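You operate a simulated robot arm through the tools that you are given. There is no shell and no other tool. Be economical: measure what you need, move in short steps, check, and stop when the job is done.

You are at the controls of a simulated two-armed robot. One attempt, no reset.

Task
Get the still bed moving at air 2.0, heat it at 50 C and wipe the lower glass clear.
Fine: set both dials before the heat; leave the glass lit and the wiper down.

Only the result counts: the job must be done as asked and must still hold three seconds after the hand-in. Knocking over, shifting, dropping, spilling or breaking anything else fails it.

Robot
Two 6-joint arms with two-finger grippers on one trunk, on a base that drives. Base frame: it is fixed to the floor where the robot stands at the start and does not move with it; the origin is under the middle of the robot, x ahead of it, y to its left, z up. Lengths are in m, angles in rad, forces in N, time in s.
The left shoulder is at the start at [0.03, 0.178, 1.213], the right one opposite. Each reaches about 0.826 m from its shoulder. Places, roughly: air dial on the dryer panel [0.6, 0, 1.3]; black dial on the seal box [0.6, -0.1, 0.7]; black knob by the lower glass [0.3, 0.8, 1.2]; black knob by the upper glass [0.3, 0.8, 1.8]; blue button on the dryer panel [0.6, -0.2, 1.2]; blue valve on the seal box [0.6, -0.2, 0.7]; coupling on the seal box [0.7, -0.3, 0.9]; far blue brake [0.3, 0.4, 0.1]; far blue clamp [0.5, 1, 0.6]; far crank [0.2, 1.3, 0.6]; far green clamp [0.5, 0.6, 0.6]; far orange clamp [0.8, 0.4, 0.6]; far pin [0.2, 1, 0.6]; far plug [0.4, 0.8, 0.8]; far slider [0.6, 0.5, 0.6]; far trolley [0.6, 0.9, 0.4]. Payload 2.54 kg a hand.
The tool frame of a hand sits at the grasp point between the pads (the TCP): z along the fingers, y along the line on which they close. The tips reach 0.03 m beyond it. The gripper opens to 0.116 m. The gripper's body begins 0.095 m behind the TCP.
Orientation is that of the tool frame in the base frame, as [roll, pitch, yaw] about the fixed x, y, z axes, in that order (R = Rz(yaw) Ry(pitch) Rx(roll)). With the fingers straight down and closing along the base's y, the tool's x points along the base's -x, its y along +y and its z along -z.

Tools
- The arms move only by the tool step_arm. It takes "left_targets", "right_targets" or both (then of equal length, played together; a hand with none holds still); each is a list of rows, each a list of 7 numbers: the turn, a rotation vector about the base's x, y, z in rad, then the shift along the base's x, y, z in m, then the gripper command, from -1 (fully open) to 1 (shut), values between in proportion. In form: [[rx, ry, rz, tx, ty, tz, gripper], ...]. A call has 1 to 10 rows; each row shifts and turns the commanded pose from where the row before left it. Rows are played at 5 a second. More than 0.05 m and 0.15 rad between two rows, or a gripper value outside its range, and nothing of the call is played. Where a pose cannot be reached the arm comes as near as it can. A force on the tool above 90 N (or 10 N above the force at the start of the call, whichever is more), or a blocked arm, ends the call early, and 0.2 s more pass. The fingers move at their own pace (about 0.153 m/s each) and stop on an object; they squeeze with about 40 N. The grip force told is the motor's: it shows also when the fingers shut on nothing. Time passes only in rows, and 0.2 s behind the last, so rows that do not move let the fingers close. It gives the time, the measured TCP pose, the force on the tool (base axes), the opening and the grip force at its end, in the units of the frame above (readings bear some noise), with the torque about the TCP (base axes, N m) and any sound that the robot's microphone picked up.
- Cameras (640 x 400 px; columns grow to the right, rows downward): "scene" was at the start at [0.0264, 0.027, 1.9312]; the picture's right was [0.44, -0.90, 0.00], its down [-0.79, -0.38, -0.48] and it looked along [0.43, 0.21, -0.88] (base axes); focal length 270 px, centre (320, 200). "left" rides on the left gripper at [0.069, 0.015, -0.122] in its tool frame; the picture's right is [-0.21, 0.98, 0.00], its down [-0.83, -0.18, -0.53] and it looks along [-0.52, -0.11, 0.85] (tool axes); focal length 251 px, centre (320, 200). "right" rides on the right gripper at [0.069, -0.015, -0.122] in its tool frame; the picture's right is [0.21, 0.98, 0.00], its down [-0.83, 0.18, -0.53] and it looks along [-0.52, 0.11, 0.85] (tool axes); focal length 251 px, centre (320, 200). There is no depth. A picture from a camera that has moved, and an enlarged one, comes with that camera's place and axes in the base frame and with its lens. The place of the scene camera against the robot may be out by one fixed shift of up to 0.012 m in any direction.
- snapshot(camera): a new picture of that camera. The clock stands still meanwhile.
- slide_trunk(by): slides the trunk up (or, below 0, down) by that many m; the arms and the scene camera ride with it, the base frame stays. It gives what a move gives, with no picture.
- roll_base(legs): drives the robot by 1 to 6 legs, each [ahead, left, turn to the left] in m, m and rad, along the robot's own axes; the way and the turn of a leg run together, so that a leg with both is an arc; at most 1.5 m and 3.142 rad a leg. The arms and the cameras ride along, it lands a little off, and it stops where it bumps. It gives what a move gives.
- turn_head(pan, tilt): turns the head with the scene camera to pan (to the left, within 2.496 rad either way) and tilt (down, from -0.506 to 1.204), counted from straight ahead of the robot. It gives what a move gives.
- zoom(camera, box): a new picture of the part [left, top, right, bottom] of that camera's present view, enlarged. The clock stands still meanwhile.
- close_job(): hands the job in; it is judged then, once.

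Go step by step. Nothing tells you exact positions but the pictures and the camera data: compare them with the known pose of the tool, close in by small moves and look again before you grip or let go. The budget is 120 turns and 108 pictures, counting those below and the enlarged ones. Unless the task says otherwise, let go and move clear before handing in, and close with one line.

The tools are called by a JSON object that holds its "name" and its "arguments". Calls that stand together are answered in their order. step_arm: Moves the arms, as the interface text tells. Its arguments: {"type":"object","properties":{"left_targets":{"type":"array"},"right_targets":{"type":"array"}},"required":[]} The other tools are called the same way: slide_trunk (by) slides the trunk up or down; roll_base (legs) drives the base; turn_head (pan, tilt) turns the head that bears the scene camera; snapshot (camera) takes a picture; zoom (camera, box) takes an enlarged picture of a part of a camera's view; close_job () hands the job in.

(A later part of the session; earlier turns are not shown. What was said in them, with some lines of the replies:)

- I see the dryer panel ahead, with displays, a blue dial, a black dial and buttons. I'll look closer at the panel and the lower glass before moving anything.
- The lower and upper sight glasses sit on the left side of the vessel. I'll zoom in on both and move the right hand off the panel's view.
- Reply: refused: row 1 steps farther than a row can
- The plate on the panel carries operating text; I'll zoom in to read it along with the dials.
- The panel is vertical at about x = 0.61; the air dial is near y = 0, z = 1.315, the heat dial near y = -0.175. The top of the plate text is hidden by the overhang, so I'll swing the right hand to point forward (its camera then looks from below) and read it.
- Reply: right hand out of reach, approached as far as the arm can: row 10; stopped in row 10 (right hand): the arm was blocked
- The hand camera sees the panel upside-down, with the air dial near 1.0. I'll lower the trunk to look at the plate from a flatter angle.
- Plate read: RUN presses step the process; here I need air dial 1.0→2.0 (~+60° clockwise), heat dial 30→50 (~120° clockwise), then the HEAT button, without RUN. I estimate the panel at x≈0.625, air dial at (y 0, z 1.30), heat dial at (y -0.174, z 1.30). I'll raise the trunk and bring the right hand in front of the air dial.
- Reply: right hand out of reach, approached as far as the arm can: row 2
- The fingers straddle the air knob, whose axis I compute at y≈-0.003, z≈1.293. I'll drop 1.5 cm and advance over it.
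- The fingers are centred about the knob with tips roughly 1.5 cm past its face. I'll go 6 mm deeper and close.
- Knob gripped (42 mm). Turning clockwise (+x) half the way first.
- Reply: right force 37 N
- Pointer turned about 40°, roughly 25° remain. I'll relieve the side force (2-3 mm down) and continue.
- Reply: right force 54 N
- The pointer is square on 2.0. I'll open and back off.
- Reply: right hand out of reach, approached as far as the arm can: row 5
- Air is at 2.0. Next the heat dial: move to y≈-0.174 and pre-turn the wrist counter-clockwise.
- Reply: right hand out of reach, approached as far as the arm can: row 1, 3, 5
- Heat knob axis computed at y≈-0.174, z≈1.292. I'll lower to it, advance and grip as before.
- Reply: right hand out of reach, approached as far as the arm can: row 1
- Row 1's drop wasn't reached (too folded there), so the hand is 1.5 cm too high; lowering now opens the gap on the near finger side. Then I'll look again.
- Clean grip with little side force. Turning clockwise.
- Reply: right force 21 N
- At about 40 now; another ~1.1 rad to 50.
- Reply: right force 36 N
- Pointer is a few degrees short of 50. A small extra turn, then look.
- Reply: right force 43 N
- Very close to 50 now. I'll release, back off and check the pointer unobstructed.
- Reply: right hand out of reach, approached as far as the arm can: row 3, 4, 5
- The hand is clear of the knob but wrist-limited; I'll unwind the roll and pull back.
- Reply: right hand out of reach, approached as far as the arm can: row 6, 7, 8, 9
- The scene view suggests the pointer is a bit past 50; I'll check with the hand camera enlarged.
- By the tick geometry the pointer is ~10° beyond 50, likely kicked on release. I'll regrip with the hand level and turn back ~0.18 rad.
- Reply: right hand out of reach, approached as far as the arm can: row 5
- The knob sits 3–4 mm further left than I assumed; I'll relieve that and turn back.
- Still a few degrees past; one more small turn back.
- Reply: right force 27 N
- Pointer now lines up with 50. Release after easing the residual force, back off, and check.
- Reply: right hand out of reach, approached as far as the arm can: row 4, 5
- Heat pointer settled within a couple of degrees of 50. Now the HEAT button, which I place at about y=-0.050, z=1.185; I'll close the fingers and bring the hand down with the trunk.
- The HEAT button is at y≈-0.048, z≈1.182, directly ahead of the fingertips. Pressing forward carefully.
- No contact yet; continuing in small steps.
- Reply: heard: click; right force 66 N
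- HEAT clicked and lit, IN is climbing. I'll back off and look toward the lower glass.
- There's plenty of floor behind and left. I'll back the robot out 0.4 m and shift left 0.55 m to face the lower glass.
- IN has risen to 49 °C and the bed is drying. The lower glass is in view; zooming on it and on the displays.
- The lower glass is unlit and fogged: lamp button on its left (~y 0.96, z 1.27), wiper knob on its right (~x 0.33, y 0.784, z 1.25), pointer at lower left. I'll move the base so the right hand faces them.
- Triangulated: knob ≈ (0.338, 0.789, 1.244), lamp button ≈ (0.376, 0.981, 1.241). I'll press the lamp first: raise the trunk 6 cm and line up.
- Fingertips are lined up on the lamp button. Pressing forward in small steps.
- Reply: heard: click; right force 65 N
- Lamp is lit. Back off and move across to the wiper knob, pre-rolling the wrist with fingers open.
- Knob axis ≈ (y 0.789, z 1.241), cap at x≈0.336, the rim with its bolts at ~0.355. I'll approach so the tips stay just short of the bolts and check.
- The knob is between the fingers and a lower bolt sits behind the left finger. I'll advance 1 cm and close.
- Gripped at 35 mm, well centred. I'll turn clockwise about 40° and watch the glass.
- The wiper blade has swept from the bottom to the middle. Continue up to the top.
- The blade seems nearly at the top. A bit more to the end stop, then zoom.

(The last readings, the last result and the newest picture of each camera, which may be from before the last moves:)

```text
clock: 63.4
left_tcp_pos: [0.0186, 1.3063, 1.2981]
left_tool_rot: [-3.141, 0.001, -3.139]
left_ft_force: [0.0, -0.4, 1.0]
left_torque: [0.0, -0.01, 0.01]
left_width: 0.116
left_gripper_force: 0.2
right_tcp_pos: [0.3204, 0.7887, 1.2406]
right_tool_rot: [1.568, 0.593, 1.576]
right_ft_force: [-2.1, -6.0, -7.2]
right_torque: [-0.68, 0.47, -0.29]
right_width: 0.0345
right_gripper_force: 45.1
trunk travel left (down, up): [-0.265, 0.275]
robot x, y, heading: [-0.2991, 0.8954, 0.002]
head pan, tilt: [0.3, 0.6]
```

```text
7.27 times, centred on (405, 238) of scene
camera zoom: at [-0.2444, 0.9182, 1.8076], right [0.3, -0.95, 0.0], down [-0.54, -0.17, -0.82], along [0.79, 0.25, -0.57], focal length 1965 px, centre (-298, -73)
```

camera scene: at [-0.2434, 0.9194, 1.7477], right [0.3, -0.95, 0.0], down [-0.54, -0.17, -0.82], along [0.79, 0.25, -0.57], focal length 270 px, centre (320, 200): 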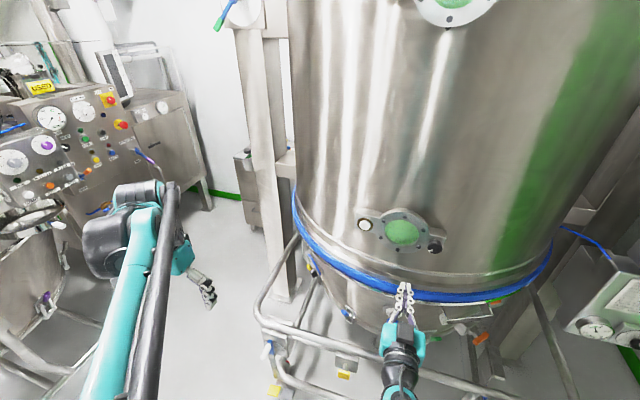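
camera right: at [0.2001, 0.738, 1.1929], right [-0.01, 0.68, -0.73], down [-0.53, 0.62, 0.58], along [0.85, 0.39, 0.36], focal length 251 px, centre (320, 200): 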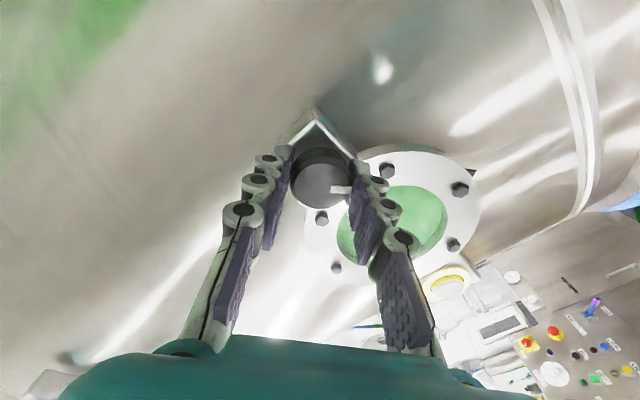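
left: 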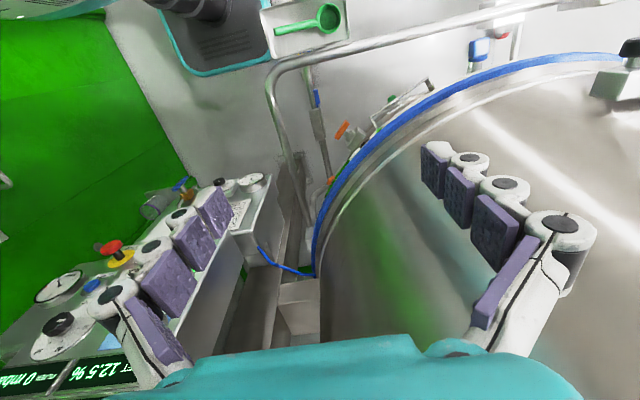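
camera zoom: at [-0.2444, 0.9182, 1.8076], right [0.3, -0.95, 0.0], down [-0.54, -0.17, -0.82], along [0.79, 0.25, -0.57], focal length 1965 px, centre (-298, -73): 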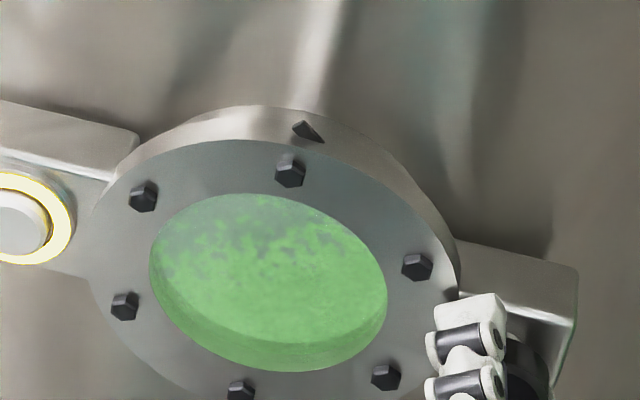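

The stop is felt and the glass now shows the moving granules. Turning back to bring the wiper down.

{"name": "step_arm", "arguments": {"right_targets": [[-0.14, 0, 0, 0, 0, 0, 0.5], [-0.14, 0, 0, 0, 0, 0, 0.5], [-0.14, 0, 0, 0, 0, 0, 0.5], [-0.14, 0, 0, 0, 0, 0, 0.5], [-0.14, 0, 0, 0, 0, 0, 0.5], [-0.14, 0, 0, 0, 0, 0, 0.5], [-0.14, 0, 0, 0, 0, 0, 0.5], [-0.14, 0, 0, 0, 0, 0, 0.5], [-0.14, 0, 0, 0, 0, 0, 0.5], [-0.14, 0, 0, 0, 0, 0, 0.5]]}}

{"name": "step_arm", "arguments": {"right_targets": [[-0.1, 0, 0, 0, 0, 0, 0.5], [-0.1, 0, 0, 0, 0, 0, 0.5], [-0.04, 0, 0, 0, 0, 0, 0.5]]}}

{"name": "zoom", "arguments": {"camera": "scene", "box": [375, 210, 455, 270]}}

```text
clock: 65.6
left_tcp_pos: [0.0184, 1.3063, 1.2976]
left_tool_rot: [3.141, 0.0, -3.139]
left_ft_force: [0.2, 0.6, 0.4]
left_torque: [-0.03, -0.03, 0.02]
left_width: 0.116
left_gripper_force: 0.0
right_tcp_pos: [0.3221, 0.7886, 1.2407]
right_tool_rot: [-1.583, 1.144, -1.579]
right_ft_force: [1.1, -4.8, 4.7]
right_torque: [0.0, 0.16, -0.72]
right_width: 0.0347
right_gripper_force: 45.4
trunk travel left (down, up): [-0.265, 0.275]
robot x, y, heading: [-0.2956, 0.8934, 0.002]
head pan, tilt: [0.3, 0.6]
```

```text
clock: 66.4
left_tcp_pos: [0.0184, 1.3063, 1.2982]
left_tool_rot: [-3.141, 0.001, -3.138]
left_ft_force: [0.0, -0.2, -0.4]
left_torque: [-0.01, 0.0, -0.01]
left_width: 0.1161
left_gripper_force: 0.0
right_tcp_pos: [0.321, 0.7883, 1.2409]
right_tool_rot: [-1.58, 0.903, -1.578]
right_ft_force: [4.0, -3.9, -0.6]
right_torque: [0.64, -0.25, -0.44]
right_width: 0.0349
right_gripper_force: 45.0
trunk travel left (down, up): [-0.265, 0.275]
robot x, y, heading: [-0.2979, 0.8936, 0.003]
head pan, tilt: [0.3, 0.6]
```

```text
6.67 times, centred on (415, 240) of scene
camera zoom: at [-0.244, 0.9187, 1.8077], right [0.3, -0.95, 0.0], down [-0.54, -0.17, -0.82], along [0.79, 0.25, -0.57], focal length 1801 px, centre (-313, -67)
```

zoom: 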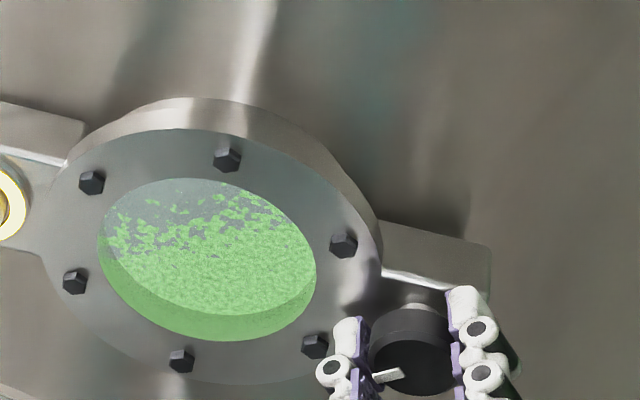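

The glass is clear with the wiper at its lower stop. Release, back away, and check the panel.

{"name": "step_arm", "arguments": {"right_targets": [[0, 0, 0, 0, 0, 0, 0.2], [0, 0, 0, 0, 0, 0, -0.1], [0, 0, 0, -0.035, 0, 0, -0.1], [0, 0, 0, -0.04, 0, 0, -0.1]]}}

{"name": "zoom", "arguments": {"camera": "scene", "box": [340, 200, 460, 270]}}

{"name": "turn_head", "arguments": {"pan": -0.6, "tilt": 0.3}}

{"name": "snapshot", "arguments": {"camera": "scene"}}

```text
clock: 67.4
left_tcp_pos: [0.0171, 1.3064, 1.2967]
left_tool_rot: [-3.141, 0.001, -3.138]
left_ft_force: [-0.4, -0.7, 0.6]
left_torque: [0.02, -0.02, -0.01]
left_width: 0.1157
left_gripper_force: 0.0
right_tcp_pos: [0.2448, 0.7889, 1.242]
right_tool_rot: [-1.58, 0.905, -1.577]
right_ft_force: [-0.8, 0.4, 0.7]
right_torque: [-0.03, 0.01, 0.0]
right_width: 0.064
right_gripper_force: 0.2
trunk travel left (down, up): [-0.265, 0.275]
robot x, y, heading: [-0.2948, 0.8947, 0.003]
head pan, tilt: [0.3, 0.6]
```

```text
5.33 times, centred on (400, 235) of scene
camera zoom: at [-0.2467, 0.9195, 1.8078], right [0.3, -0.95, 0.0], down [-0.54, -0.17, -0.83], along [0.79, 0.25, -0.56], focal length 1441 px, centre (-107, 13)
```

zoom: 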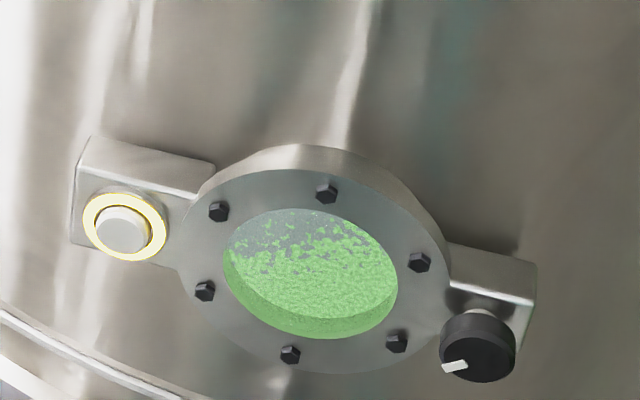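

```text
clock: 68.6
left_tcp_pos: [0.0189, 1.3079, 1.2969]
left_tool_rot: [3.141, 0.002, -3.138]
left_ft_force: [-0.3, 0.3, 0.1]
left_torque: [-0.02, 0.01, 0.04]
left_width: 0.1158
left_gripper_force: 0.0
right_tcp_pos: [0.2466, 0.7902, 1.2413]
right_tool_rot: [-1.581, 0.906, -1.576]
right_ft_force: [0.6, 0.3, -0.1]
right_torque: [0.01, -0.02, -0.02]
right_width: 0.064
right_gripper_force: 0.1
trunk travel left (down, up): [-0.265, 0.275]
robot x, y, heading: [-0.2968, 0.8953, 0.005]
head pan, tilt: [-0.6, 0.3]
```

```text
40 pictures are left
camera scene: at [-0.252, 0.8409, 1.8352], right [-0.56, -0.83, 0.0], down [-0.25, 0.17, -0.96], along [0.79, -0.54, -0.3], focal length 270 px, centre (320, 200)
```

scene: 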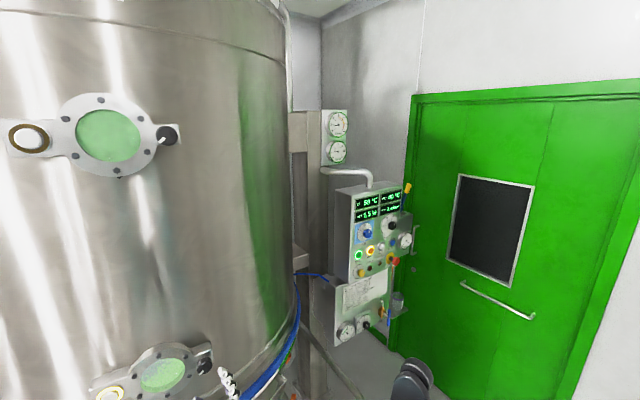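

{"name": "zoom", "arguments": {"camera": "scene", "box": [345, 180, 415, 280]}}

```text
4.00 times, centred on (380, 230) of scene
camera zoom: at [-0.252, 0.8409, 1.8352], right [-0.56, -0.83, 0.0], down [-0.25, 0.17, -0.96], along [0.79, -0.54, -0.3], focal length 1081 px, centre (80, 80)
```

zoom: 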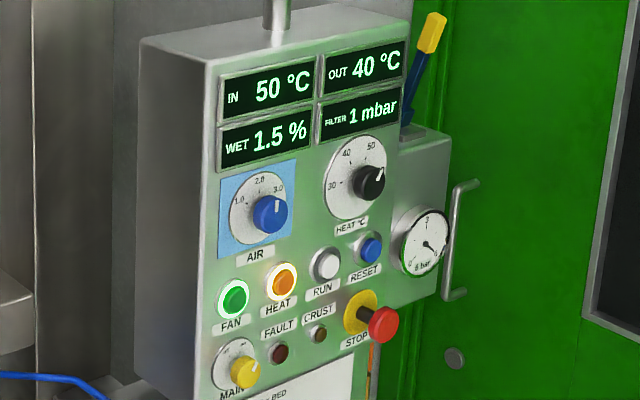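

IN reads 50 °C with FAN and HEAT lit, no fault or crust lamp. The lower glass is clear and lit, the wiper is down, and the hands are clear, so I'm handing in.

{"name": "close_job", "arguments": {}}

```text
The job is handed in.
```

The job is handed in. The air dial is at 2.0 and the bed is moving; the heat dial was set to 50 before HEAT was pressed, and IN reads 50 °C. The lower glass is wiped clear and lit, with the wiper down. At the last look the bed had dried to 1.5 % and the filter stood at 1 mbar, with no fault or crust lamp on.
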